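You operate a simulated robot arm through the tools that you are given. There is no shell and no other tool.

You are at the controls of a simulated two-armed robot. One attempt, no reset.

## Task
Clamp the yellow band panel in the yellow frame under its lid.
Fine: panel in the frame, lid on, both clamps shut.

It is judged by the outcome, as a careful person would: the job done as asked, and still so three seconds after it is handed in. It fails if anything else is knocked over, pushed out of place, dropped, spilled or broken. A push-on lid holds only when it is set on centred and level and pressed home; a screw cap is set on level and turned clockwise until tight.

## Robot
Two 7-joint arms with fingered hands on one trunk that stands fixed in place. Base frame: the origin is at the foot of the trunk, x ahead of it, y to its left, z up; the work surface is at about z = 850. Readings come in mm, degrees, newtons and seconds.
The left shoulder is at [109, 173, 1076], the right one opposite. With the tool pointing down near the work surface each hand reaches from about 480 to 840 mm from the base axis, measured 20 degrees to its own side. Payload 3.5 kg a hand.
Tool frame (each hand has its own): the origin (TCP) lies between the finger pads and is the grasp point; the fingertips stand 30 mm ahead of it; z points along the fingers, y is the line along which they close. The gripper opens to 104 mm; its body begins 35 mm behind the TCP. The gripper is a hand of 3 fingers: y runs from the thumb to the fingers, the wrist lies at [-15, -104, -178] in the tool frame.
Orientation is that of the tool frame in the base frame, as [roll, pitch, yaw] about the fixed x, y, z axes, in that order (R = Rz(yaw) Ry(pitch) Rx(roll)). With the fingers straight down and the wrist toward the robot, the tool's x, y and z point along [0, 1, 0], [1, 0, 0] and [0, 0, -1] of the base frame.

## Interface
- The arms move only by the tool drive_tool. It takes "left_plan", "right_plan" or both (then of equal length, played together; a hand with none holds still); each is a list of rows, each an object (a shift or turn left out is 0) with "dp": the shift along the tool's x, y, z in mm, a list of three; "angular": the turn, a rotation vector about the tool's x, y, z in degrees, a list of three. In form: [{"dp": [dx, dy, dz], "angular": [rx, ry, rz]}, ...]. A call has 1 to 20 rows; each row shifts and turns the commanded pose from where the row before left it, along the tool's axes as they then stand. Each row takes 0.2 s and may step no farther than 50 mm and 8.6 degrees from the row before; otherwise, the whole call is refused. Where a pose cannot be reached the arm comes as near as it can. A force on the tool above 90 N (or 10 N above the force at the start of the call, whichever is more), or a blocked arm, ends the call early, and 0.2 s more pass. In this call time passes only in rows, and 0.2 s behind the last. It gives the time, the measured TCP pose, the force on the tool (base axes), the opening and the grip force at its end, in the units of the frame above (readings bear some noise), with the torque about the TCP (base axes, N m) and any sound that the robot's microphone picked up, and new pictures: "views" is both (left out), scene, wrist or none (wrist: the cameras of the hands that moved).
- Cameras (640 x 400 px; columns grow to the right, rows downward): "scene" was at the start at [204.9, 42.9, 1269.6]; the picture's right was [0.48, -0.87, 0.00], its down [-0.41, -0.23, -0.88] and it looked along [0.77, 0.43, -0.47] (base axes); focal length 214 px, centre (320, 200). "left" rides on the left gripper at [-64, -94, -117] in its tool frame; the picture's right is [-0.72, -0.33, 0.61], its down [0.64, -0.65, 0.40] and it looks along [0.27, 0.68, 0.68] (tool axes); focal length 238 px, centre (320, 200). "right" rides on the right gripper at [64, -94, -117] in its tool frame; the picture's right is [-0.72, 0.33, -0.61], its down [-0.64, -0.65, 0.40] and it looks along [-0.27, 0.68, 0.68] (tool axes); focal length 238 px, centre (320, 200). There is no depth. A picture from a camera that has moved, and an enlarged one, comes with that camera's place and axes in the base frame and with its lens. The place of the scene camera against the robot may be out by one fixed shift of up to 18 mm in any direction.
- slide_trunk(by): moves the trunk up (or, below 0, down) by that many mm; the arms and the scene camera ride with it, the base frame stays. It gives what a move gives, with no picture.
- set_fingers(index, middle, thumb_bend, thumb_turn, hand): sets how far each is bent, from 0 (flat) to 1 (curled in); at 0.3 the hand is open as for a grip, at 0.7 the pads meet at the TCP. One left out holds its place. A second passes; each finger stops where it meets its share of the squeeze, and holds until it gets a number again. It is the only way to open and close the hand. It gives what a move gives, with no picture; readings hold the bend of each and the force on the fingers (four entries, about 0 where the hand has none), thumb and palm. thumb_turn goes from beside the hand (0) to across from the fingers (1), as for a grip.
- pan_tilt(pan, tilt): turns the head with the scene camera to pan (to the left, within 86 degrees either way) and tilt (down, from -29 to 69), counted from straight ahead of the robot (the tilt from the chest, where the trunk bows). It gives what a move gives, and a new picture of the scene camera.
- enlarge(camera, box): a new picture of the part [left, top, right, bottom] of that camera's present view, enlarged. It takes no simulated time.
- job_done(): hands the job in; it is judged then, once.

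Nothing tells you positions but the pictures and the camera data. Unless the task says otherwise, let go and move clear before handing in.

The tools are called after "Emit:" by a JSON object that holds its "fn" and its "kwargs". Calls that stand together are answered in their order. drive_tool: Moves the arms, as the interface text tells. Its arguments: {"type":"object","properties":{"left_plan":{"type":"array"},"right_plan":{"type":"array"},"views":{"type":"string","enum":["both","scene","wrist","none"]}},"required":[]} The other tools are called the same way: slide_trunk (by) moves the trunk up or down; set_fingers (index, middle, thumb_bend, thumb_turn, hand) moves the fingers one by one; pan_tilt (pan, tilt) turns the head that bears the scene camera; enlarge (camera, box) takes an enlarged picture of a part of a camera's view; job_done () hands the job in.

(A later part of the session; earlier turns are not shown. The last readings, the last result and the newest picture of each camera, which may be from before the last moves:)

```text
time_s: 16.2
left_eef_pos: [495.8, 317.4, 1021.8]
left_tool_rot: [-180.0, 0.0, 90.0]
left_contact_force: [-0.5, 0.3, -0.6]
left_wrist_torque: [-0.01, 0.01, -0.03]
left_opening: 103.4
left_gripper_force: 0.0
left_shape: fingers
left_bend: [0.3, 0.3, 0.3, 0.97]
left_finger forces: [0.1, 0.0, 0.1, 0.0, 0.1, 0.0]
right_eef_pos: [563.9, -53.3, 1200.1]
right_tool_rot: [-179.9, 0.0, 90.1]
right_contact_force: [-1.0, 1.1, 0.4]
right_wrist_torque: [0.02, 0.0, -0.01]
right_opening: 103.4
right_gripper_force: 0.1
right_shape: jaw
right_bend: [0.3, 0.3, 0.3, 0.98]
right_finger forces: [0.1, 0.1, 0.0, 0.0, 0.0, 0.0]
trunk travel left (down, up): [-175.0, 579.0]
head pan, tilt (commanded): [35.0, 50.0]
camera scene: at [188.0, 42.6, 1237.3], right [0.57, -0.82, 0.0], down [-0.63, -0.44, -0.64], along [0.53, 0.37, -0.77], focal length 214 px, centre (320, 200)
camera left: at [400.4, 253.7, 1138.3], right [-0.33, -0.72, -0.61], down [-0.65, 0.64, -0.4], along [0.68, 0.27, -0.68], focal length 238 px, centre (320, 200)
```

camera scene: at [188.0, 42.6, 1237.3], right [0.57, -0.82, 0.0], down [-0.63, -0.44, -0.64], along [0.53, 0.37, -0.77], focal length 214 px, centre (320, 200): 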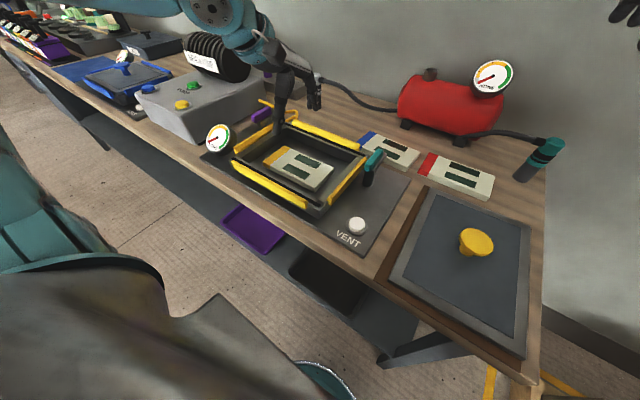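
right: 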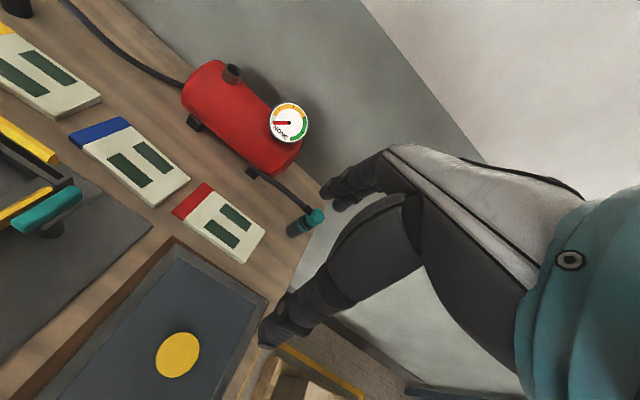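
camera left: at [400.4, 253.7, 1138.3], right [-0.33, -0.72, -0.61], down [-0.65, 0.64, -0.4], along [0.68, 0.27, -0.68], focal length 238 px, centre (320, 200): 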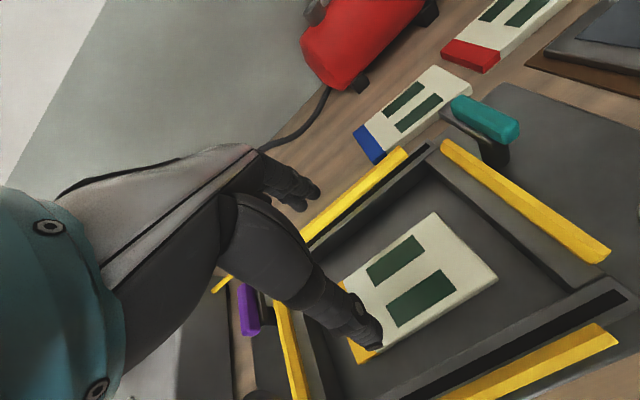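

The panel lies flat in the frame. Next comes the lid, so I'll first move the right arm out of the way to the right and keep the left hand high.

Emit:
{"fn": "drive_tool", "kwargs": {"right_plan": [{"dp": [-48, -8, 0]}, {"dp": [-48, -8, 0]}, {"dp": [-48, -8, 0]}, {"dp": [-48, -8, 0]}, {"dp": [-48, -8, 0]}, {"dp": [-48, -8, 0]}, {"dp": [-48, -8, 0]}], "left_plan": [{"dp": [0, 0, -10]}, {"dp": [0, 0, -10]}, {"dp": [0, 0, -10]}, {"dp": [0, 0, -10]}, {"dp": [0, 0, -10]}, {"dp": [0, 0, -10]}, {"dp": [0, 0, 0]}], "views": "both"}}

```text
time_s: 17.9
left_eef_pos: [497.0, 316.2, 1081.8]
left_tool_rot: [180.0, -0.2, 90.0]
left_contact_force: [0.4, -0.4, 0.3]
left_wrist_torque: [0.02, -0.01, 0.0]
left_opening: 103.4
left_gripper_force: 0.1
left_shape: fingers
left_bend: [0.3, 0.3, 0.3, 0.97]
left_finger forces: [0.1, 0.0, 0.0, 0.0, 0.0, 0.0]
right_eef_pos: [508.1, -391.3, 1199.7]
right_tool_rot: [-179.9, -0.1, 90.1]
right_contact_force: [-0.2, 0.2, 0.1]
right_wrist_torque: [0.02, 0.01, -0.02]
right_opening: 103.5
right_gripper_force: 0.0
right_shape: jaw
right_bend: [0.3, 0.3, 0.3, 0.98]
right_finger forces: [0.1, 0.0, 0.1, 0.0, 0.0, 0.0]
trunk travel left (down, up): [-175.0, 579.0]
head pan, tilt (commanded): [35.0, 50.0]
camera scene: at [188.1, 42.5, 1237.3], right [0.57, -0.82, 0.0], down [-0.63, -0.44, -0.64], along [0.53, 0.37, -0.77], focal length 214 px, centre (320, 200)
camera right: at [413.2, -327.1, 1317.6], right [0.33, -0.72, 0.61], down [-0.65, -0.64, -0.4], along [0.68, -0.27, -0.68], focal length 238 px, centre (320, 200)
camera left: at [401.4, 253.1, 1198.0], right [-0.33, -0.72, -0.61], down [-0.65, 0.64, -0.4], along [0.68, 0.27, -0.68], focal length 238 px, centre (320, 200)
```

scene: 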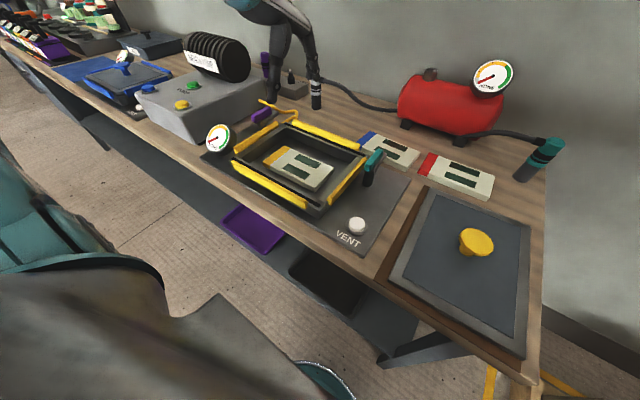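
right: 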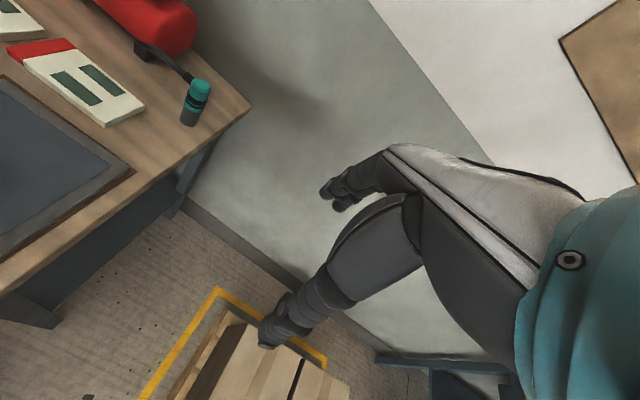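
left: 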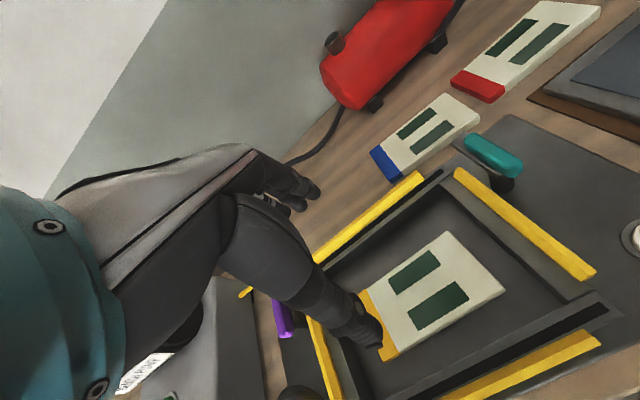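

Now I'll measure the frame and its guide bars carefully from this view before fetching the lid.

Emit:
{"fn": "enlarge", "kwargs": {"camera": "left", "box": [400, 130, 640, 280]}}

Emit:
{"fn": "enlarge", "kwargs": {"camera": "left", "box": [440, 250, 640, 400]}}

Emit:
{"fn": "enlarge", "kwargs": {"camera": "left", "box": [240, 240, 460, 400]}}

Emit:
{"fn": "enlarge", "kwargs": {"camera": "scene", "box": [370, 170, 570, 370]}}

Emit:
{"fn": "enlarge", "kwargs": {"camera": "scene", "box": [200, 90, 400, 230]}}

```text
2.67 times, centred on (520, 205) of left
camera zoom: at [401.4, 253.1, 1198.0], right [-0.33, -0.72, -0.61], down [-0.65, 0.64, -0.4], along [0.68, 0.27, -0.68], focal length 636 px, centre (-213, 187)
```

zoom: 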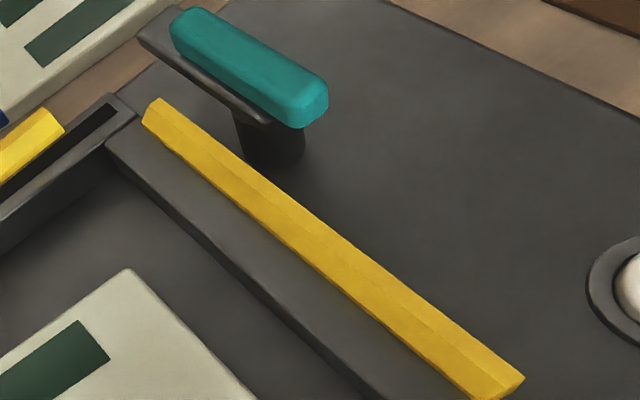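

```text
2.67 times, centred on (540, 325) of left
camera zoom: at [401.4, 253.1, 1198.0], right [-0.33, -0.72, -0.61], down [-0.65, 0.64, -0.4], along [0.68, 0.27, -0.68], focal length 636 px, centre (-267, -133)
```

zoom: 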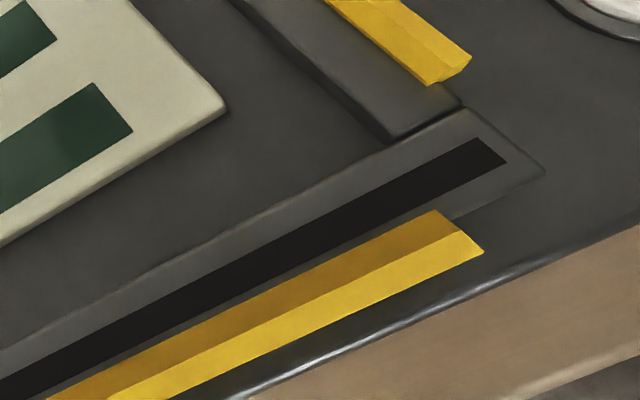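

```text
2.50 times, centred on (350, 320) of left
camera zoom: at [401.4, 253.1, 1198.0], right [-0.33, -0.72, -0.61], down [-0.65, 0.64, -0.4], along [0.68, 0.27, -0.68], focal length 596 px, centre (245, -100)
```

zoom: 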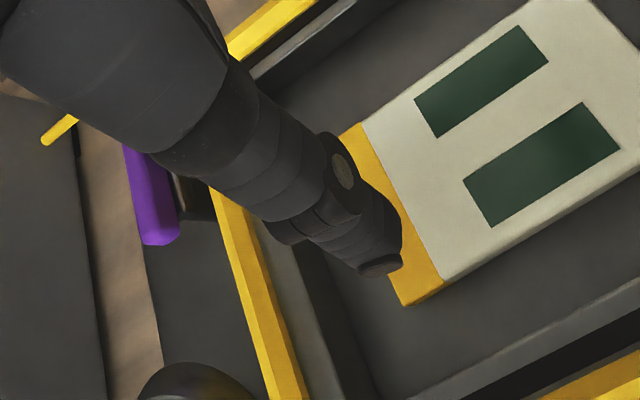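

```text
2.00 times, centred on (470, 270) of scene
camera zoom: at [188.1, 42.5, 1237.3], right [0.57, -0.82, 0.0], down [-0.63, -0.44, -0.64], along [0.53, 0.37, -0.77], focal length 429 px, centre (20, 60)
```

zoom: 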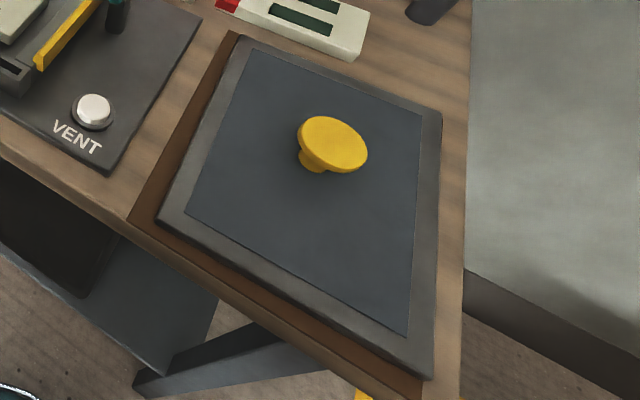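

```text
2.86 times, centred on (300, 160) of scene
camera zoom: at [188.1, 42.5, 1237.3], right [0.57, -0.82, 0.0], down [-0.63, -0.44, -0.64], along [0.53, 0.37, -0.77], focal length 613 px, centre (377, 314)
```

zoom: 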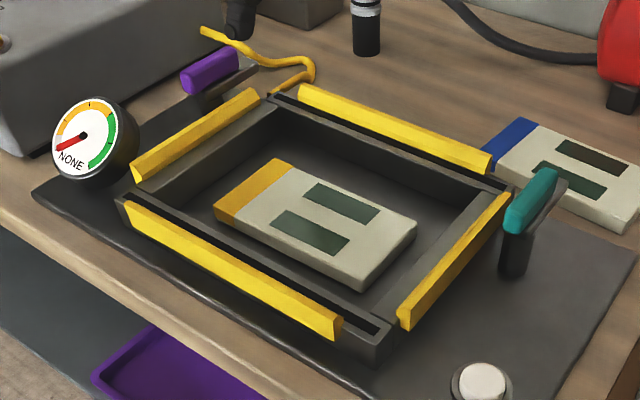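

The wall top comes out at z ≈ 888, the interior at x 414–581 and y 210–446, and the guide bars at x 394–603 and y 190–461. The lid's long side lies along x while the frame's lies along y, so the lid has to be turned 90°. I'll check the dimensions with finer zooms.

Emit:
{"fn": "enlarge", "kwargs": {"camera": "scene", "box": [330, 140, 390, 180]}}

Emit:
{"fn": "enlarge", "kwargs": {"camera": "scene", "box": [380, 170, 460, 230]}}

Emit:
{"fn": "enlarge", "kwargs": {"camera": "scene", "box": [490, 180, 570, 240]}}

Emit:
{"fn": "enlarge", "kwargs": {"camera": "scene", "box": [480, 300, 560, 370]}}

Emit:
{"fn": "enlarge", "kwargs": {"camera": "scene", "box": [370, 240, 450, 300]}}

Emit:
{"fn": "enlarge", "kwargs": {"camera": "scene", "box": [430, 210, 520, 270]}}

```text
10.00 times, centred on (360, 160) of scene
camera zoom: at [188.1, 42.5, 1237.3], right [0.57, -0.82, 0.0], down [-0.63, -0.44, -0.64], along [0.53, 0.37, -0.77], focal length 2145 px, centre (-80, 600)
```

zoom: 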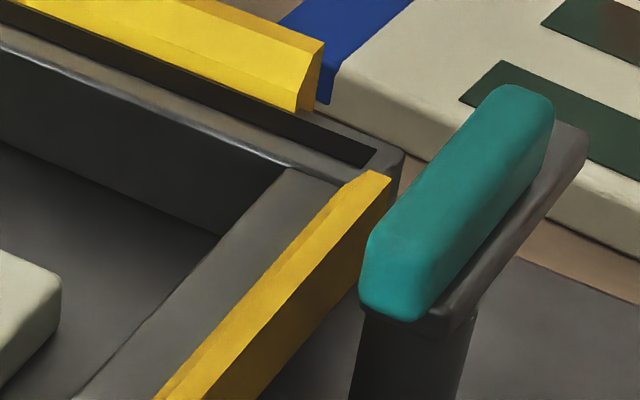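

```text
6.67 times, centred on (420, 200) of scene
camera zoom: at [188.1, 42.5, 1237.3], right [0.57, -0.82, 0.0], down [-0.63, -0.44, -0.64], along [0.53, 0.37, -0.77], focal length 1430 px, centre (-347, 200)
```

zoom: 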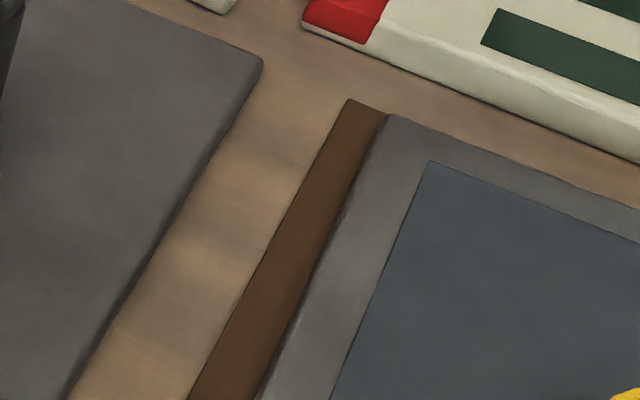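

```text
6.67 times, centred on (530, 210) of scene
camera zoom: at [188.1, 42.5, 1237.3], right [0.57, -0.82, 0.0], down [-0.63, -0.44, -0.64], along [0.53, 0.37, -0.77], focal length 1430 px, centre (-1080, 133)
```

zoom: 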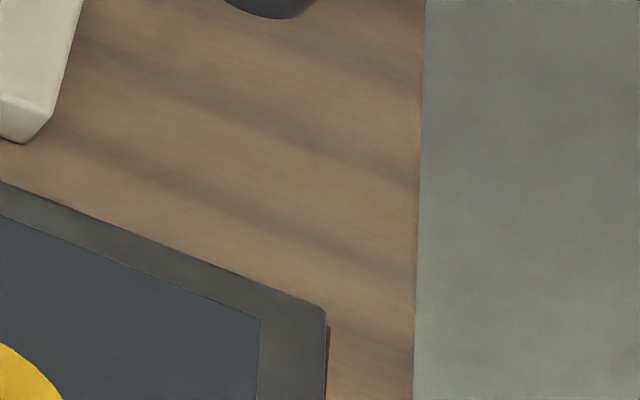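

```text
5.71 times, centred on (520, 335) of scene
camera zoom: at [188.1, 42.5, 1237.3], right [0.57, -0.82, 0.0], down [-0.63, -0.44, -0.64], along [0.53, 0.37, -0.77], focal length 1226 px, centre (-823, -571)
```

zoom: 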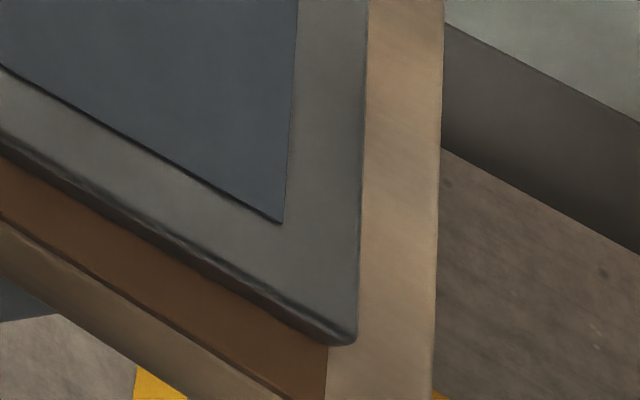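

```text
6.67 times, centred on (410, 270) of scene
camera zoom: at [188.1, 42.5, 1237.3], right [0.57, -0.82, 0.0], down [-0.63, -0.44, -0.64], along [0.53, 0.37, -0.77], focal length 1430 px, centre (-280, -267)
```

zoom: 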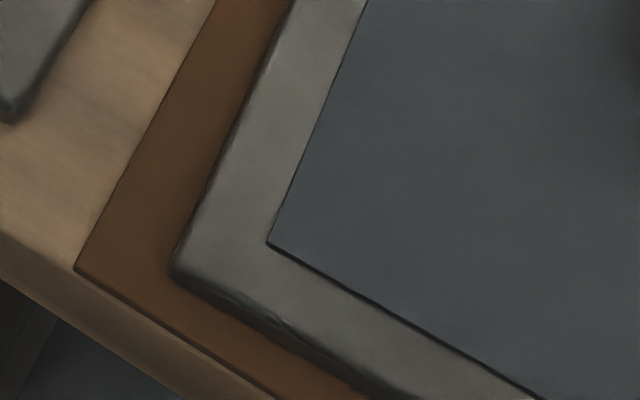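

```text
6.67 times, centred on (475, 240) of scene
camera zoom: at [188.1, 42.5, 1237.3], right [0.57, -0.82, 0.0], down [-0.63, -0.44, -0.64], along [0.53, 0.37, -0.77], focal length 1430 px, centre (-713, -67)
```

zoom: 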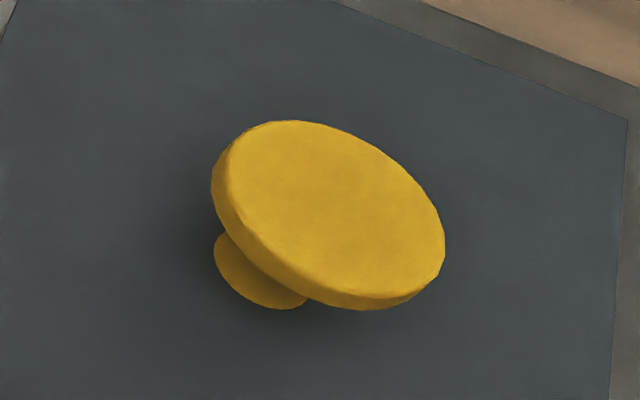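

The lid is about 249 × 191 mm, centred near [482, -65], with a knob disc of about 60 mm whose top is at z ≈ 904. I'll move the left hand above the knob and turn the wrist to yaw ≈ 40°, so that it can later turn the lid about 90° counter-clockwise.

Emit:
{"fn": "drive_tool", "kwargs": {"left_plan": [{"dp": [-47.7, -1.6, 2]}, {"dp": [-47.7, -1.6, 2]}, {"dp": [-47.7, -1.6, 2]}, {"dp": [-47.7, -1.6, 2]}, {"dp": [-47.7, -1.6, 2]}, {"dp": [-47.7, -1.6, 2]}, {"dp": [-47.7, -1.6, 2]}, {"dp": [-47.7, -1.6, 2]}], "views": "both"}}

```text
time_s: 19.6
left_eef_pos: [490.9, 94.1, 1072.0]
left_tool_rot: [-180.0, 0.1, 89.9]
left_contact_force: [0.0, 0.3, -0.4]
left_wrist_torque: [0.04, 0.0, 0.0]
left_opening: 103.4
left_gripper_force: 0.0
left_shape: fingers
left_bend: [0.3, 0.3, 0.3, 0.98]
left_finger forces: [0.0, 0.0, 0.0, 0.1, 0.0, 0.0]
left hand out of reach, approached as far as the arm can: row 5, 6, 7, 8
right_eef_pos: [508.5, -389.7, 1200.1]
right_tool_rot: [-179.9, 0.0, 90.0]
right_contact_force: [1.3, 0.6, 0.3]
right_wrist_torque: [0.03, -0.02, 0.02]
right_opening: 103.6
right_gripper_force: 0.1
right_shape: jaw
right_bend: [0.3, 0.3, 0.3, 0.98]
right_finger forces: [0.0, 0.0, 0.1, 0.2, 0.0, 0.0]
trunk travel left (down, up): [-175.0, 579.0]
head pan, tilt (commanded): [35.0, 50.0]
camera scene: at [188.3, 42.8, 1237.3], right [0.57, -0.82, 0.0], down [-0.63, -0.44, -0.64], along [0.53, 0.37, -0.77], focal length 214 px, centre (320, 200)
camera left: at [395.7, 30.7, 1188.7], right [-0.33, -0.72, -0.61], down [-0.65, 0.64, -0.4], along [0.68, 0.27, -0.68], focal length 238 px, centre (320, 200)
```

scene: 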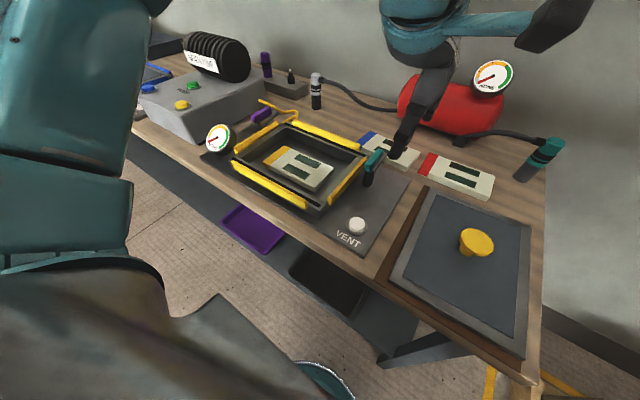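
left: 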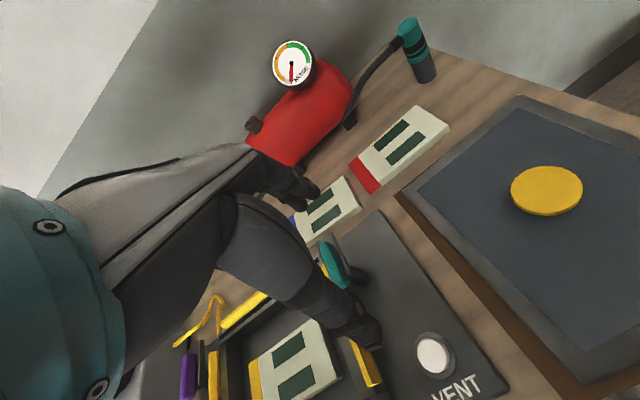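

The left arm stops at y ≈ 94 with the wrist straight. Turning the wrist so it comes from the left should extend the crossing reach, so I'll try that at this safe height.

Emit:
{"fn": "drive_tool", "kwargs": {"left_plan": [{"angular": [0, 0, 8.3]}, {"angular": [0, 0, 8.3]}, {"angular": [0, 0, 8.3]}, {"angular": [0, 0, 8.3]}, {"angular": [0, 0, 8.3]}, {"angular": [0, 0, 8.3]}], "views": "both"}}

```text
time_s: 21.1
left_eef_pos: [492.4, 94.9, 1071.1]
left_tool_rot: [179.9, 0.0, 40.1]
left_contact_force: [0.2, -0.7, 0.6]
left_wrist_torque: [-0.02, -0.02, -0.01]
left_opening: 103.3
left_gripper_force: 0.0
left_shape: fingers
left_bend: [0.3, 0.3, 0.3, 0.98]
left_finger forces: [0.1, 0.1, 0.0, 0.0, 0.0, 0.0]
right_eef_pos: [510.4, -389.6, 1199.9]
right_tool_rot: [180.0, 0.0, 90.0]
right_contact_force: [0.9, 0.1, 0.6]
right_wrist_torque: [0.0, 0.04, 0.01]
right_opening: 103.5
right_gripper_force: 0.1
right_shape: jaw
right_bend: [0.3, 0.3, 0.3, 0.98]
right_finger forces: [0.1, 0.1, 0.0, 0.0, 0.1, 0.0]
trunk travel left (down, up): [-175.0, 579.0]
head pan, tilt (commanded): [35.0, 50.0]
camera scene: at [188.4, 43.0, 1237.2], right [0.57, -0.82, 0.0], down [-0.63, -0.44, -0.64], along [0.53, 0.37, -0.77], focal length 214 px, centre (320, 200)
camera left: at [380.9, 126.1, 1188.5], right [-0.76, -0.21, -0.61], down [0.07, 0.91, -0.41], along [0.65, -0.35, -0.68], focal length 238 px, centre (320, 200)
```

scene: 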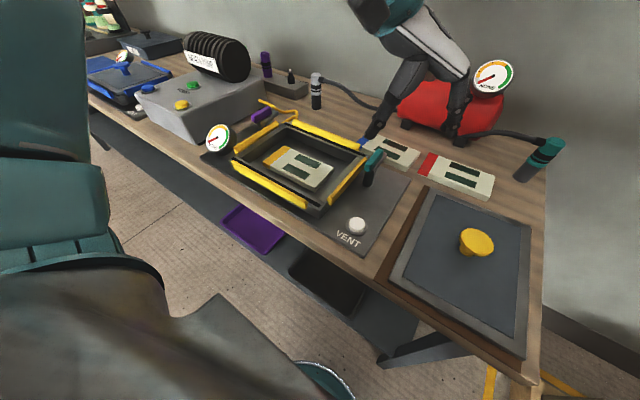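
left: 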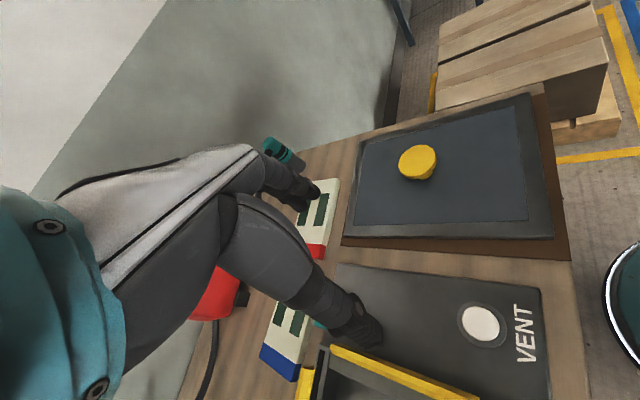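

The wrist turn worked, and from here I measure the knob at [487, -64] and the lid at 250 × 190 mm, turned about 1.6°. I'll push on toward the knob with this wrist yaw.

Emit:
{"fn": "drive_tool", "kwargs": {"left_plan": [{"dp": [-27, 29.8, 0]}, {"dp": [-27, 29.8, 0]}, {"dp": [-27, 29.8, 0]}, {"dp": [-27, 29.8, 0]}], "views": "both"}}

```text
time_s: 22.1
left_eef_pos: [490.1, 35.0, 1073.9]
left_tool_rot: [180.0, 0.0, 40.3]
left_contact_force: [0.6, -0.3, 1.1]
left_wrist_torque: [-0.01, -0.04, 0.0]
left_opening: 103.3
left_gripper_force: 0.0
left_shape: fingers
left_bend: [0.3, 0.3, 0.3, 0.98]
left_finger forces: [0.0, 0.0, 0.0, 0.0, 0.0, 0.1]
left hand out of reach, approached as far as the arm can: row 2, 3, 4
right_eef_pos: [508.0, -389.4, 1201.5]
right_tool_rot: [-180.0, 0.1, 90.1]
right_contact_force: [0.1, 0.2, 0.0]
right_wrist_torque: [-0.01, -0.03, -0.01]
right_opening: 103.4
right_gripper_force: 0.1
right_shape: jaw
right_bend: [0.3, 0.3, 0.3, 0.98]
right_finger forces: [0.0, 0.0, 0.1, 0.0, 0.0, 0.0]
trunk travel left (down, up): [-175.0, 579.0]
head pan, tilt (commanded): [35.0, 50.0]
camera scene: at [188.0, 42.9, 1237.3], right [0.57, -0.82, 0.0], down [-0.63, -0.44, -0.64], along [0.53, 0.37, -0.77], focal length 214 px, centre (320, 200)
camera left: at [378.5, 65.7, 1189.5], right [-0.76, -0.22, -0.61], down [0.07, 0.91, -0.4], along [0.65, -0.35, -0.68], focal length 238 px, centre (320, 200)
```

scene: 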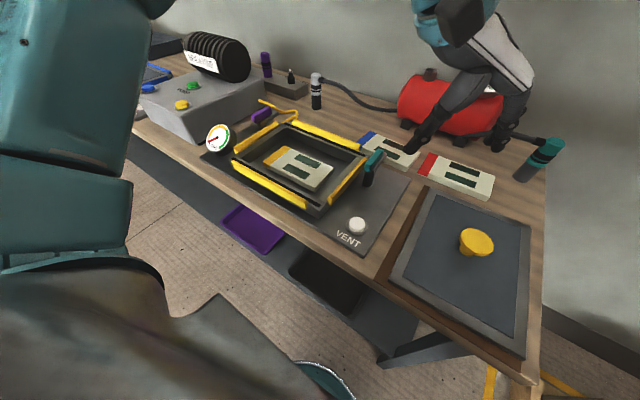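
left: 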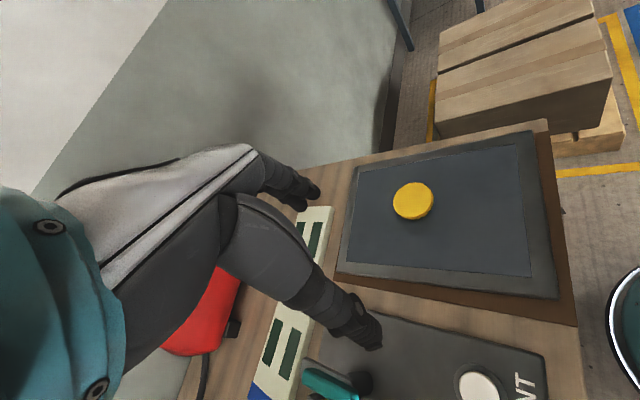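

With this yaw the reach ends at y ≈ 35, so the wrist has to come more from the left. I'll turn it further to about -10° and try again.

Emit:
{"fn": "drive_tool", "kwargs": {"left_plan": [{"angular": [0, 0, 8.4]}, {"angular": [0, 0, 8.4]}, {"angular": [0, 0, 8.4]}, {"angular": [0, 0, 8.4]}, {"angular": [0, 0, 8.4]}, {"angular": [0, 0, 8.4]}], "views": "none"}}

```text
time_s: 23.4
left_eef_pos: [503.7, 110.2, 1093.4]
left_tool_rot: [-179.9, 0.0, -10.3]
left_contact_force: [-0.1, 0.0, 0.8]
left_wrist_torque: [0.0, -0.06, 0.0]
left_opening: 103.4
left_gripper_force: 0.0
left_shape: fingers
left_bend: [0.3, 0.3, 0.3, 0.98]
left_finger forces: [0.1, 0.1, 0.1, 0.0, 0.0, 0.0]
left hand out of reach, approached as far as the arm can: row 4, 5, 6
right_eef_pos: [507.5, -388.3, 1199.1]
right_tool_rot: [-179.9, 0.0, 90.0]
right_contact_force: [0.1, -0.4, -1.1]
right_wrist_torque: [-0.04, -0.01, -0.04]
right_opening: 103.7
right_gripper_force: 0.0
right_shape: jaw
right_bend: [0.3, 0.3, 0.3, 0.98]
right_finger forces: [0.1, 0.0, 0.0, 0.0, 0.0, 0.0]
trunk travel left (down, up): [-175.0, 579.0]
head pan, tilt (commanded): [35.0, 50.0]
```

Turning further made it worse, so the best yaw is near 40°. I'll turn back, raise the trunk so the arm works from above, and test the crossing reach again.

Emit:
{"fn": "drive_tool", "kwargs": {"left_plan": [{"angular": [0, 0, -8.4]}, {"angular": [0, 0, -8.4]}, {"angular": [0, 0, -8.4]}, {"angular": [0, 0, -8.4]}, {"angular": [0, 0, -8.4]}], "views": "none"}}

Emit:
{"fn": "slide_trunk", "kwargs": {"by": 150}}

```text
time_s: 24.6
left_eef_pos: [503.5, 109.6, 1093.2]
left_tool_rot: [180.0, -0.1, 32.0]
left_contact_force: [0.3, 0.1, -0.1]
left_wrist_torque: [0.01, 0.02, -0.01]
left_opening: 103.3
left_gripper_force: 0.1
left_shape: fingers
left_bend: [0.3, 0.3, 0.3, 0.98]
left_finger forces: [0.1, 0.0, 0.0, 0.1, 0.1, 0.0]
right_eef_pos: [508.1, -388.8, 1200.0]
right_tool_rot: [-180.0, 0.0, 90.0]
right_contact_force: [0.6, 0.3, -0.2]
right_wrist_torque: [0.01, 0.03, 0.0]
right_opening: 103.8
right_gripper_force: 0.0
right_shape: jaw
right_bend: [0.3, 0.3, 0.3, 0.98]
right_finger forces: [0.0, 0.1, 0.0, 0.1, 0.0, 0.0]
trunk travel left (down, up): [-175.0, 579.0]
head pan, tilt (commanded): [35.0, 50.0]
```

```text
time_s: 26.4
left_eef_pos: [505.4, 110.0, 1241.1]
left_tool_rot: [180.0, 0.0, 31.9]
left_contact_force: [0.0, -0.2, 0.6]
left_wrist_torque: [-0.03, 0.0, -0.04]
left_opening: 103.4
left_gripper_force: 0.2
left_shape: fingers
left_bend: [0.3, 0.3, 0.3, 0.98]
left_finger forces: [0.1, 0.1, 0.1, 0.0, 0.1, 0.0]
right_eef_pos: [509.5, -389.7, 1349.7]
right_tool_rot: [-179.8, 0.0, 90.1]
right_contact_force: [-0.2, -0.2, -0.5]
right_wrist_torque: [0.01, 0.02, 0.04]
right_opening: 103.1
right_gripper_force: 0.1
right_shape: jaw
right_bend: [0.3, 0.3, 0.3, 0.98]
right_finger forces: [0.0, 0.1, 0.0, 0.0, 0.1, 0.0]
trunk travel left (down, up): [-325.0, 429.0]
head pan, tilt (commanded): [35.0, 50.0]
```

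Emit:
{"fn": "drive_tool", "kwargs": {"left_plan": [{"dp": [0, 0, 48]}, {"dp": [0, 0, 48]}, {"dp": [0, 0, 48]}, {"dp": [0, 0, 48]}, {"dp": [0, 0, 48]}, {"dp": [-26.9, 34.5, 0]}, {"dp": [-26.9, 34.5, 0]}, {"dp": [-26.9, 34.5, 0]}, {"dp": [-26.9, 34.5, 0]}], "views": "both"}}

```text
time_s: 28.4
left_eef_pos: [443.7, 32.8, 1040.1]
left_tool_rot: [179.9, 0.0, 31.9]
left_contact_force: [0.1, 0.3, 0.3]
left_wrist_torque: [0.02, 0.01, 0.02]
left_opening: 103.2
left_gripper_force: 0.0
left_shape: fingers
left_bend: [0.3, 0.3, 0.3, 0.98]
left_finger forces: [0.0, 0.0, 0.1, 0.1, 0.0, 0.0]
left hand out of reach, approached as far as the arm can: row 6, 7, 8, 9
right_eef_pos: [508.9, -388.9, 1349.8]
right_tool_rot: [-180.0, 0.0, 90.0]
right_contact_force: [0.1, 0.5, -0.4]
right_wrist_torque: [0.0, 0.0, -0.02]
right_opening: 103.6
right_gripper_force: 0.0
right_shape: jaw
right_bend: [0.3, 0.3, 0.3, 0.98]
right_finger forces: [0.1, 0.1, 0.0, 0.0, 0.0, 0.0]
trunk travel left (down, up): [-325.0, 429.0]
head pan, tilt (commanded): [35.0, 50.0]
camera scene: at [122.9, 42.9, 1391.3], right [0.57, -0.82, 0.0], down [-0.63, -0.44, -0.64], along [0.53, 0.37, -0.77], focal length 214 px, centre (320, 200)
camera left: at [338.0, 79.3, 1157.2], right [-0.78, -0.1, -0.61], down [0.2, 0.89, -0.41], along [0.59, -0.44, -0.68], focal length 238 px, centre (320, 200)
```

scene: 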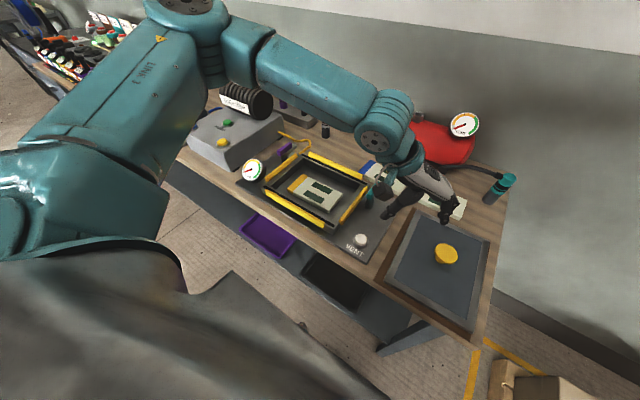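
left: 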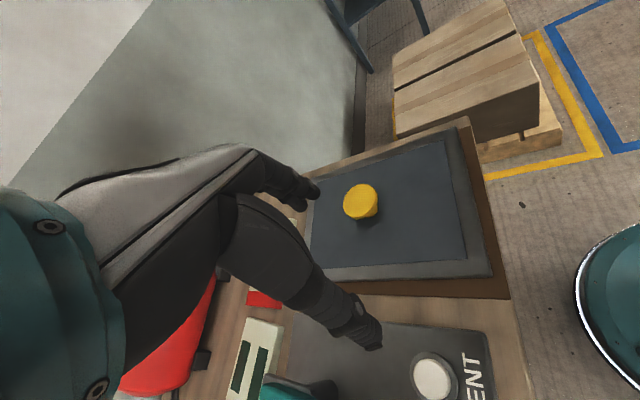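

Raising the trunk didn't help. A tilted hand reaching in from the left should get farther than a vertical one, so I'll lift clear, bring the trunk back down, and try a tilted approach to the knob.

Emit:
{"fn": "drive_tool", "kwargs": {"left_plan": [{"dp": [0, 0, -45], "angular": [0, 0, -7]}, {"dp": [0, 0, -45], "angular": [0, 0, -7]}, {"dp": [0, 0, -45], "angular": [0, 0, -7]}, {"dp": [0, 0, -45], "angular": [0, 0, -7]}], "views": "none"}}

Emit:
{"fn": "slide_trunk", "kwargs": {"by": -150}}

```text
time_s: 29.4
left_eef_pos: [436.8, 53.2, 1228.6]
left_tool_rot: [179.9, 0.1, 59.9]
left_contact_force: [-0.3, 0.2, 0.8]
left_wrist_torque: [0.02, 0.0, 0.0]
left_opening: 103.4
left_gripper_force: 0.1
left_shape: fingers
left_bend: [0.3, 0.3, 0.3, 0.98]
left_finger forces: [0.0, 0.0, 0.1, 0.1, 0.1, 0.0]
left hand out of reach, approached as far as the arm can: row 3, 4
right_eef_pos: [508.3, -389.2, 1350.1]
right_tool_rot: [179.9, 0.0, 90.0]
right_contact_force: [-0.3, -0.5, 0.4]
right_wrist_torque: [0.04, 0.0, -0.01]
right_opening: 103.7
right_gripper_force: 0.1
right_shape: jaw
right_bend: [0.3, 0.3, 0.3, 0.98]
right_finger forces: [0.0, 0.0, 0.0, 0.0, 0.0, 0.0]
trunk travel left (down, up): [-325.0, 429.0]
head pan, tilt (commanded): [35.0, 50.0]
```

```text
time_s: 31.1
left_eef_pos: [437.8, 53.2, 1076.7]
left_tool_rot: [179.9, 0.0, 59.7]
left_contact_force: [0.2, -0.5, -0.2]
left_wrist_torque: [-0.01, -0.03, -0.02]
left_opening: 103.2
left_gripper_force: 0.1
left_shape: fingers
left_bend: [0.3, 0.3, 0.3, 0.98]
left_finger forces: [0.0, 0.0, 0.0, 0.0, 0.0, 0.1]
right_eef_pos: [508.0, -389.0, 1200.9]
right_tool_rot: [180.0, 0.0, 90.0]
right_contact_force: [0.0, 0.5, 0.0]
right_wrist_torque: [0.04, -0.01, 0.02]
right_opening: 103.8
right_gripper_force: 0.0
right_shape: jaw
right_bend: [0.3, 0.3, 0.3, 0.98]
right_finger forces: [0.1, 0.0, 0.0, 0.1, 0.0, 0.0]
trunk travel left (down, up): [-175.0, 579.0]
head pan, tilt (commanded): [35.0, 50.0]
```

Emit:
{"fn": "drive_tool", "kwargs": {"left_plan": [{"angular": [0, -8, 0]}, {"angular": [0, -8, 0]}, {"angular": [0, -8, 0]}, {"angular": [0, -8, 0]}, {"angular": [0, -8, 0]}], "views": "both"}}

```text
time_s: 32.4
left_eef_pos: [438.6, 53.9, 1075.9]
left_tool_rot: [179.9, 40.1, 59.8]
left_contact_force: [0.2, 0.0, -0.2]
left_wrist_torque: [0.01, -0.03, -0.01]
left_opening: 103.2
left_gripper_force: 0.1
left_shape: fingers
left_bend: [0.3, 0.3, 0.3, 0.98]
left_finger forces: [0.0, 0.0, 0.0, 0.0, 0.1, 0.0]
right_eef_pos: [509.2, -389.7, 1200.1]
right_tool_rot: [-180.0, 0.0, 90.0]
right_contact_force: [-0.6, -1.1, 0.8]
right_wrist_torque: [-0.02, 0.01, 0.01]
right_opening: 103.7
right_gripper_force: 0.0
right_shape: jaw
right_bend: [0.3, 0.3, 0.3, 0.98]
right_finger forces: [0.0, 0.0, 0.0, 0.1, 0.0, 0.1]
trunk travel left (down, up): [-175.0, 579.0]
head pan, tilt (commanded): [35.0, 50.0]
camera scene: at [188.5, 43.1, 1237.2], right [0.57, -0.82, 0.0], down [-0.63, -0.44, -0.64], along [0.53, 0.37, -0.77], focal length 214 px, centre (320, 200)
camera left: at [368.1, 123.6, 1207.0], right [-0.76, -0.65, -0.01], down [-0.45, 0.53, -0.72], along [0.47, -0.54, -0.69], focal length 238 px, centre (320, 200)
```

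scene: 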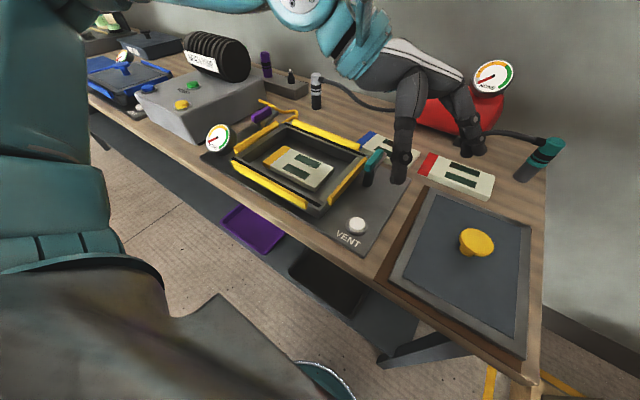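
left: 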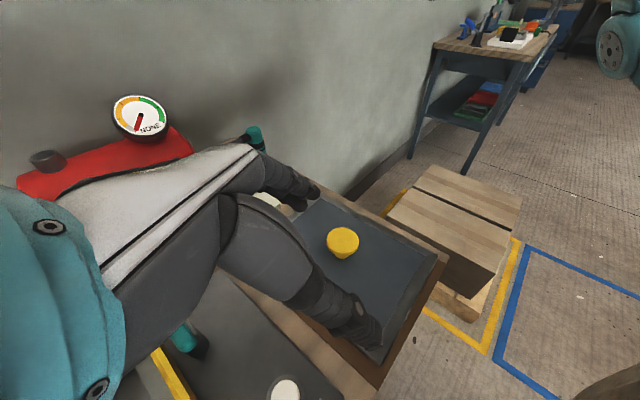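

The 40° tilt is reachable. Now I'll move to a staging point above and to the left of the knob.

Emit:
{"fn": "drive_tool", "kwargs": {"left_plan": [{"dp": [-2.7, 25.2, 27.1]}, {"dp": [-2.7, 25.2, 27.1]}, {"dp": [-2.7, 25.2, 27.1]}, {"dp": [-2.7, 25.2, 27.1]}], "views": "both"}}

```text
time_s: 33.4
left_eef_pos: [478.9, -48.0, 1006.8]
left_tool_rot: [179.9, 40.1, 60.0]
left_contact_force: [0.1, 0.5, 0.3]
left_wrist_torque: [-0.03, -0.01, 0.02]
left_opening: 103.2
left_gripper_force: 0.1
left_shape: fingers
left_bend: [0.3, 0.3, 0.3, 0.98]
left_finger forces: [0.0, 0.1, 0.0, 0.0, 0.0, 0.0]
left hand out of reach, approached as far as the arm can: row 4
right_eef_pos: [508.2, -388.4, 1199.8]
right_tool_rot: [180.0, 0.0, 90.0]
right_contact_force: [-0.6, -0.3, 0.8]
right_wrist_torque: [-0.03, -0.02, -0.02]
right_opening: 103.5
right_gripper_force: 0.0
right_shape: jaw
right_bend: [0.3, 0.3, 0.3, 0.98]
right_finger forces: [0.0, 0.1, 0.1, 0.0, 0.0, 0.0]
trunk travel left (down, up): [-175.0, 579.0]
head pan, tilt (commanded): [35.0, 50.0]
camera scene: at [187.8, 42.8, 1237.3], right [0.57, -0.82, 0.0], down [-0.63, -0.44, -0.64], along [0.53, 0.37, -0.77], focal length 214 px, centre (320, 200)
camera left: at [409.1, 22.6, 1137.5], right [-0.75, -0.66, -0.01], down [-0.45, 0.52, -0.72], along [0.48, -0.54, -0.69], focal length 238 px, centre (320, 200)
```

scene: 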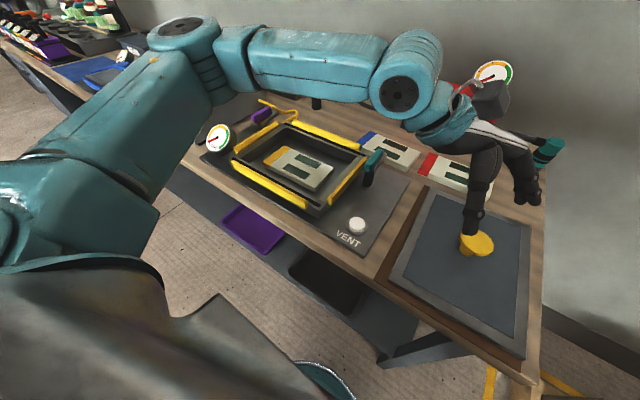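
left: 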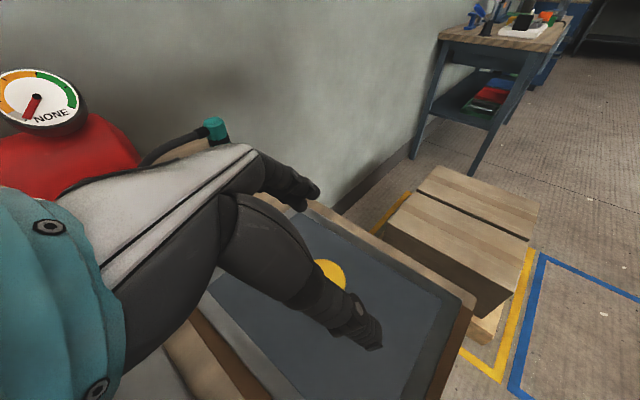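

This is close to the knob but just at the edge of reach. A little more tilt should give the remaining few centimetres.

Emit:
{"fn": "drive_tool", "kwargs": {"left_plan": [{"angular": [0, -4, 0]}, {"angular": [0, -4, 0]}], "views": "none"}}

```text
time_s: 34.0
left_eef_pos: [480.6, -48.0, 1006.2]
left_tool_rot: [-179.9, 48.1, 59.8]
left_contact_force: [0.1, 0.2, 0.2]
left_wrist_torque: [0.02, 0.0, 0.02]
left_opening: 103.3
left_gripper_force: 0.0
left_shape: fingers
left_bend: [0.3, 0.3, 0.3, 0.98]
left_finger forces: [0.0, 0.0, 0.1, 0.0, 0.0, 0.0]
right_eef_pos: [508.9, -389.1, 1200.5]
right_tool_rot: [-179.9, 0.0, 90.0]
right_contact_force: [1.3, 0.5, -0.1]
right_wrist_torque: [0.0, 0.01, 0.0]
right_opening: 103.6
right_gripper_force: 0.1
right_shape: jaw
right_bend: [0.3, 0.3, 0.3, 0.98]
right_finger forces: [0.0, 0.1, 0.0, 0.0, 0.0, 0.0]
trunk travel left (down, up): [-175.0, 579.0]
head pan, tilt (commanded): [35.0, 50.0]
```

Emit:
{"fn": "drive_tool", "kwargs": {"left_plan": [{"dp": [23, 4.4, 5.1]}, {"dp": [23, 4.4, 5.1]}, {"dp": [23, 4.4, 5.1]}], "views": "both"}}

Emit:
{"fn": "enlarge", "kwargs": {"camera": "left", "box": [220, 160, 480, 400]}}

Emit:
{"fn": "enlarge", "kwargs": {"camera": "scene", "box": [380, 60, 580, 300]}}

```text
time_s: 34.8
left_eef_pos: [508.8, -25.7, 945.4]
left_tool_rot: [179.8, 48.0, 59.7]
left_contact_force: [-0.1, 0.1, 0.2]
left_wrist_torque: [0.02, -0.01, 0.01]
left_opening: 103.2
left_gripper_force: 0.1
left_shape: fingers
left_bend: [0.3, 0.3, 0.3, 0.98]
left_finger forces: [0.0, 0.0, 0.0, 0.0, 0.0, 0.0]
right_eef_pos: [509.6, -390.0, 1199.9]
right_tool_rot: [180.0, 0.0, 90.0]
right_contact_force: [1.1, 0.0, -0.2]
right_wrist_torque: [0.0, -0.01, 0.02]
right_opening: 103.5
right_gripper_force: 0.0
right_shape: jaw
right_bend: [0.3, 0.3, 0.3, 0.98]
right_finger forces: [0.0, 0.1, 0.0, 0.0, 0.1, 0.0]
trunk travel left (down, up): [-175.0, 579.0]
head pan, tilt (commanded): [35.0, 50.0]
camera scene: at [188.5, 42.9, 1237.2], right [0.57, -0.82, 0.0], down [-0.63, -0.44, -0.64], along [0.53, 0.37, -0.77], focal length 214 px, centre (320, 200)
camera left: at [447.6, 62.0, 1070.4], right [-0.75, -0.65, 0.12], down [-0.5, 0.44, -0.75], along [0.43, -0.62, -0.65], focal length 238 px, centre (320, 200)
```

scene: 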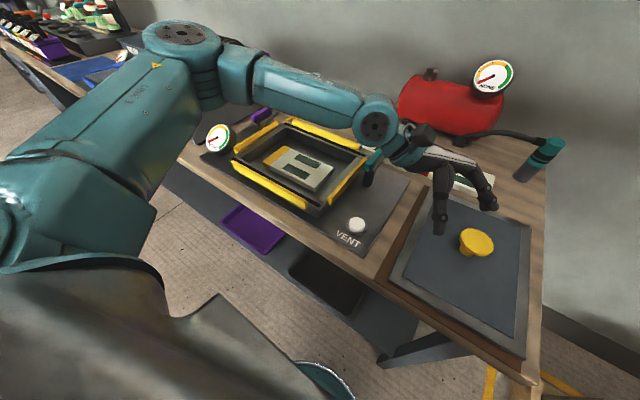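
left: 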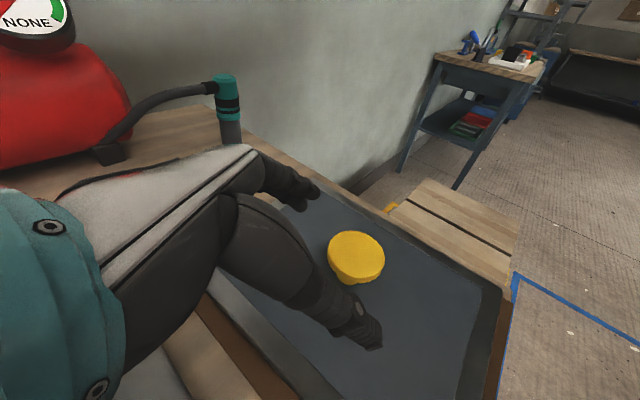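

```text
1.67 times, centred on (350, 280) of left
camera zoom: at [447.6, 62.0, 1070.4], right [-0.75, -0.65, 0.12], down [-0.5, 0.44, -0.75], along [0.43, -0.62, -0.65], focal length 397 px, centre (270, 67)
```

zoom: 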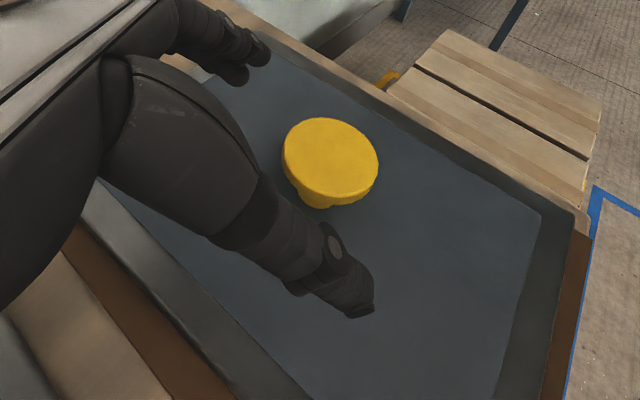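

```text
1.67 times, centred on (480, 180) of scene
camera zoom: at [188.5, 42.9, 1237.2], right [0.57, -0.82, 0.0], down [-0.63, -0.44, -0.64], along [0.53, 0.37, -0.77], focal length 358 px, centre (53, 233)
```

zoom: 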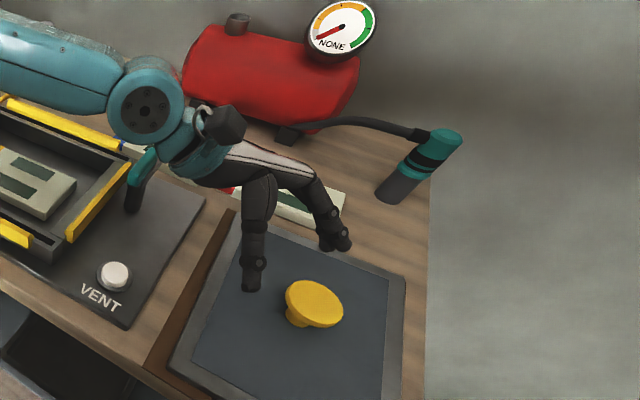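

The knob lies right on the hand's approach axis, about 60 mm ahead, and the disc looks to be about 50 mm across. I'll advance along the axis partway and look again.

Emit:
{"fn": "drive_tool", "kwargs": {"left_plan": [{"dp": [0, 0, 20]}, {"dp": [0, 0, 18]}], "views": "both"}}

Emit:
{"fn": "enlarge", "kwargs": {"camera": "left", "box": [220, 160, 480, 400]}}

Emit:
{"fn": "enlarge", "kwargs": {"camera": "scene", "box": [400, 120, 560, 280]}}

```text
time_s: 35.4
left_eef_pos: [492.3, -40.6, 922.4]
left_tool_rot: [179.9, 48.0, 59.7]
left_contact_force: [0.7, -0.2, 0.5]
left_wrist_torque: [-0.01, -0.03, 0.02]
left_opening: 103.3
left_gripper_force: 0.0
left_shape: fingers
left_bend: [0.3, 0.3, 0.3, 0.98]
left_finger forces: [0.0, 0.0, 0.1, 0.0, 0.0, 0.0]
left hand out of reach, approached as far as the arm can: row 2
right_eef_pos: [508.5, -389.6, 1200.6]
right_tool_rot: [180.0, -0.1, 90.0]
right_contact_force: [-0.9, -0.2, -0.1]
right_wrist_torque: [0.04, 0.03, -0.02]
right_opening: 103.8
right_gripper_force: 0.0
right_shape: jaw
right_bend: [0.3, 0.3, 0.3, 0.98]
right_finger forces: [0.1, 0.1, 0.0, 0.1, 0.0, 0.1]
trunk travel left (down, up): [-175.0, 579.0]
head pan, tilt (commanded): [35.0, 50.0]
camera scene: at [188.2, 42.9, 1237.3], right [0.57, -0.82, 0.0], down [-0.63, -0.44, -0.64], along [0.53, 0.37, -0.77], focal length 214 px, centre (320, 200)
camera left: at [431.2, 44.5, 1047.3], right [-0.75, -0.65, 0.12], down [-0.5, 0.44, -0.75], along [0.43, -0.62, -0.65], focal length 238 px, centre (320, 200)
```

scene: 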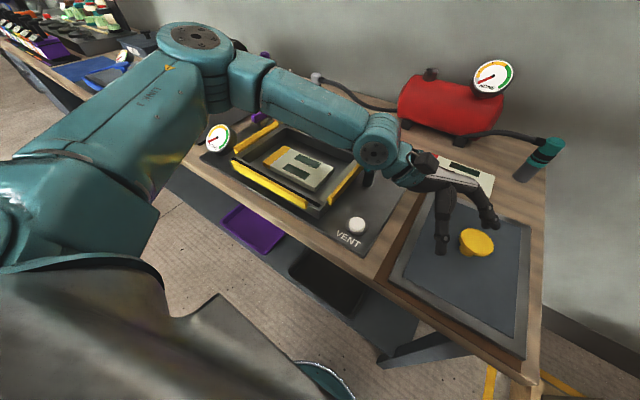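
left: 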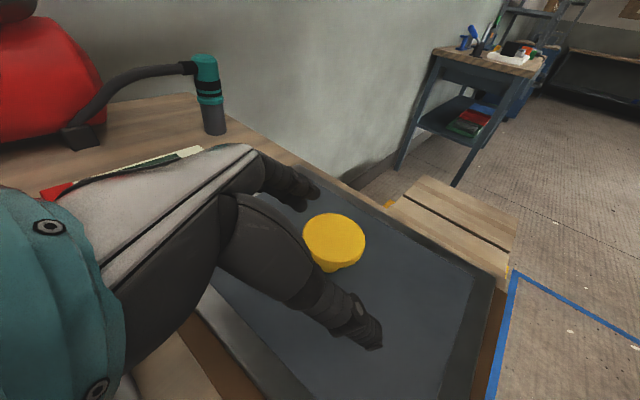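

```text
1.67 times, centred on (350, 280) of left
camera zoom: at [431.2, 44.5, 1047.3], right [-0.75, -0.65, 0.12], down [-0.5, 0.44, -0.75], along [0.43, -0.62, -0.65], focal length 397 px, centre (270, 67)
```

zoom: 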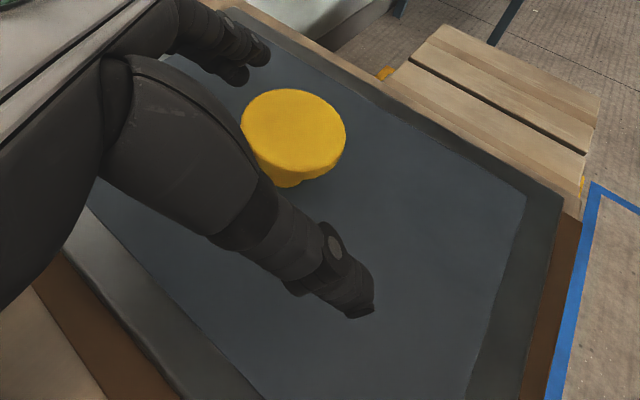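

```text
2.50 times, centred on (480, 200) of scene
camera zoom: at [188.2, 42.9, 1237.3], right [0.57, -0.82, 0.0], down [-0.63, -0.44, -0.64], along [0.53, 0.37, -0.77], focal length 536 px, centre (-80, 200)
```

zoom: 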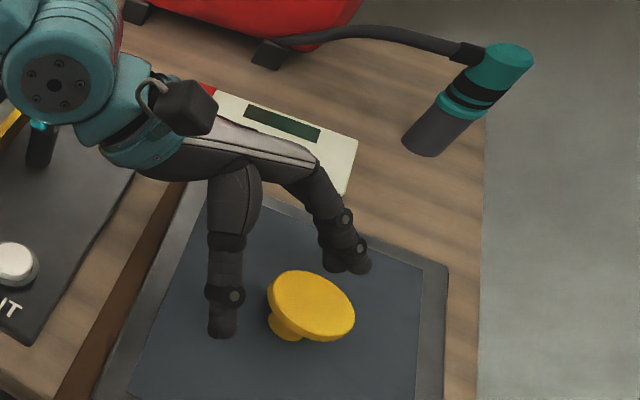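

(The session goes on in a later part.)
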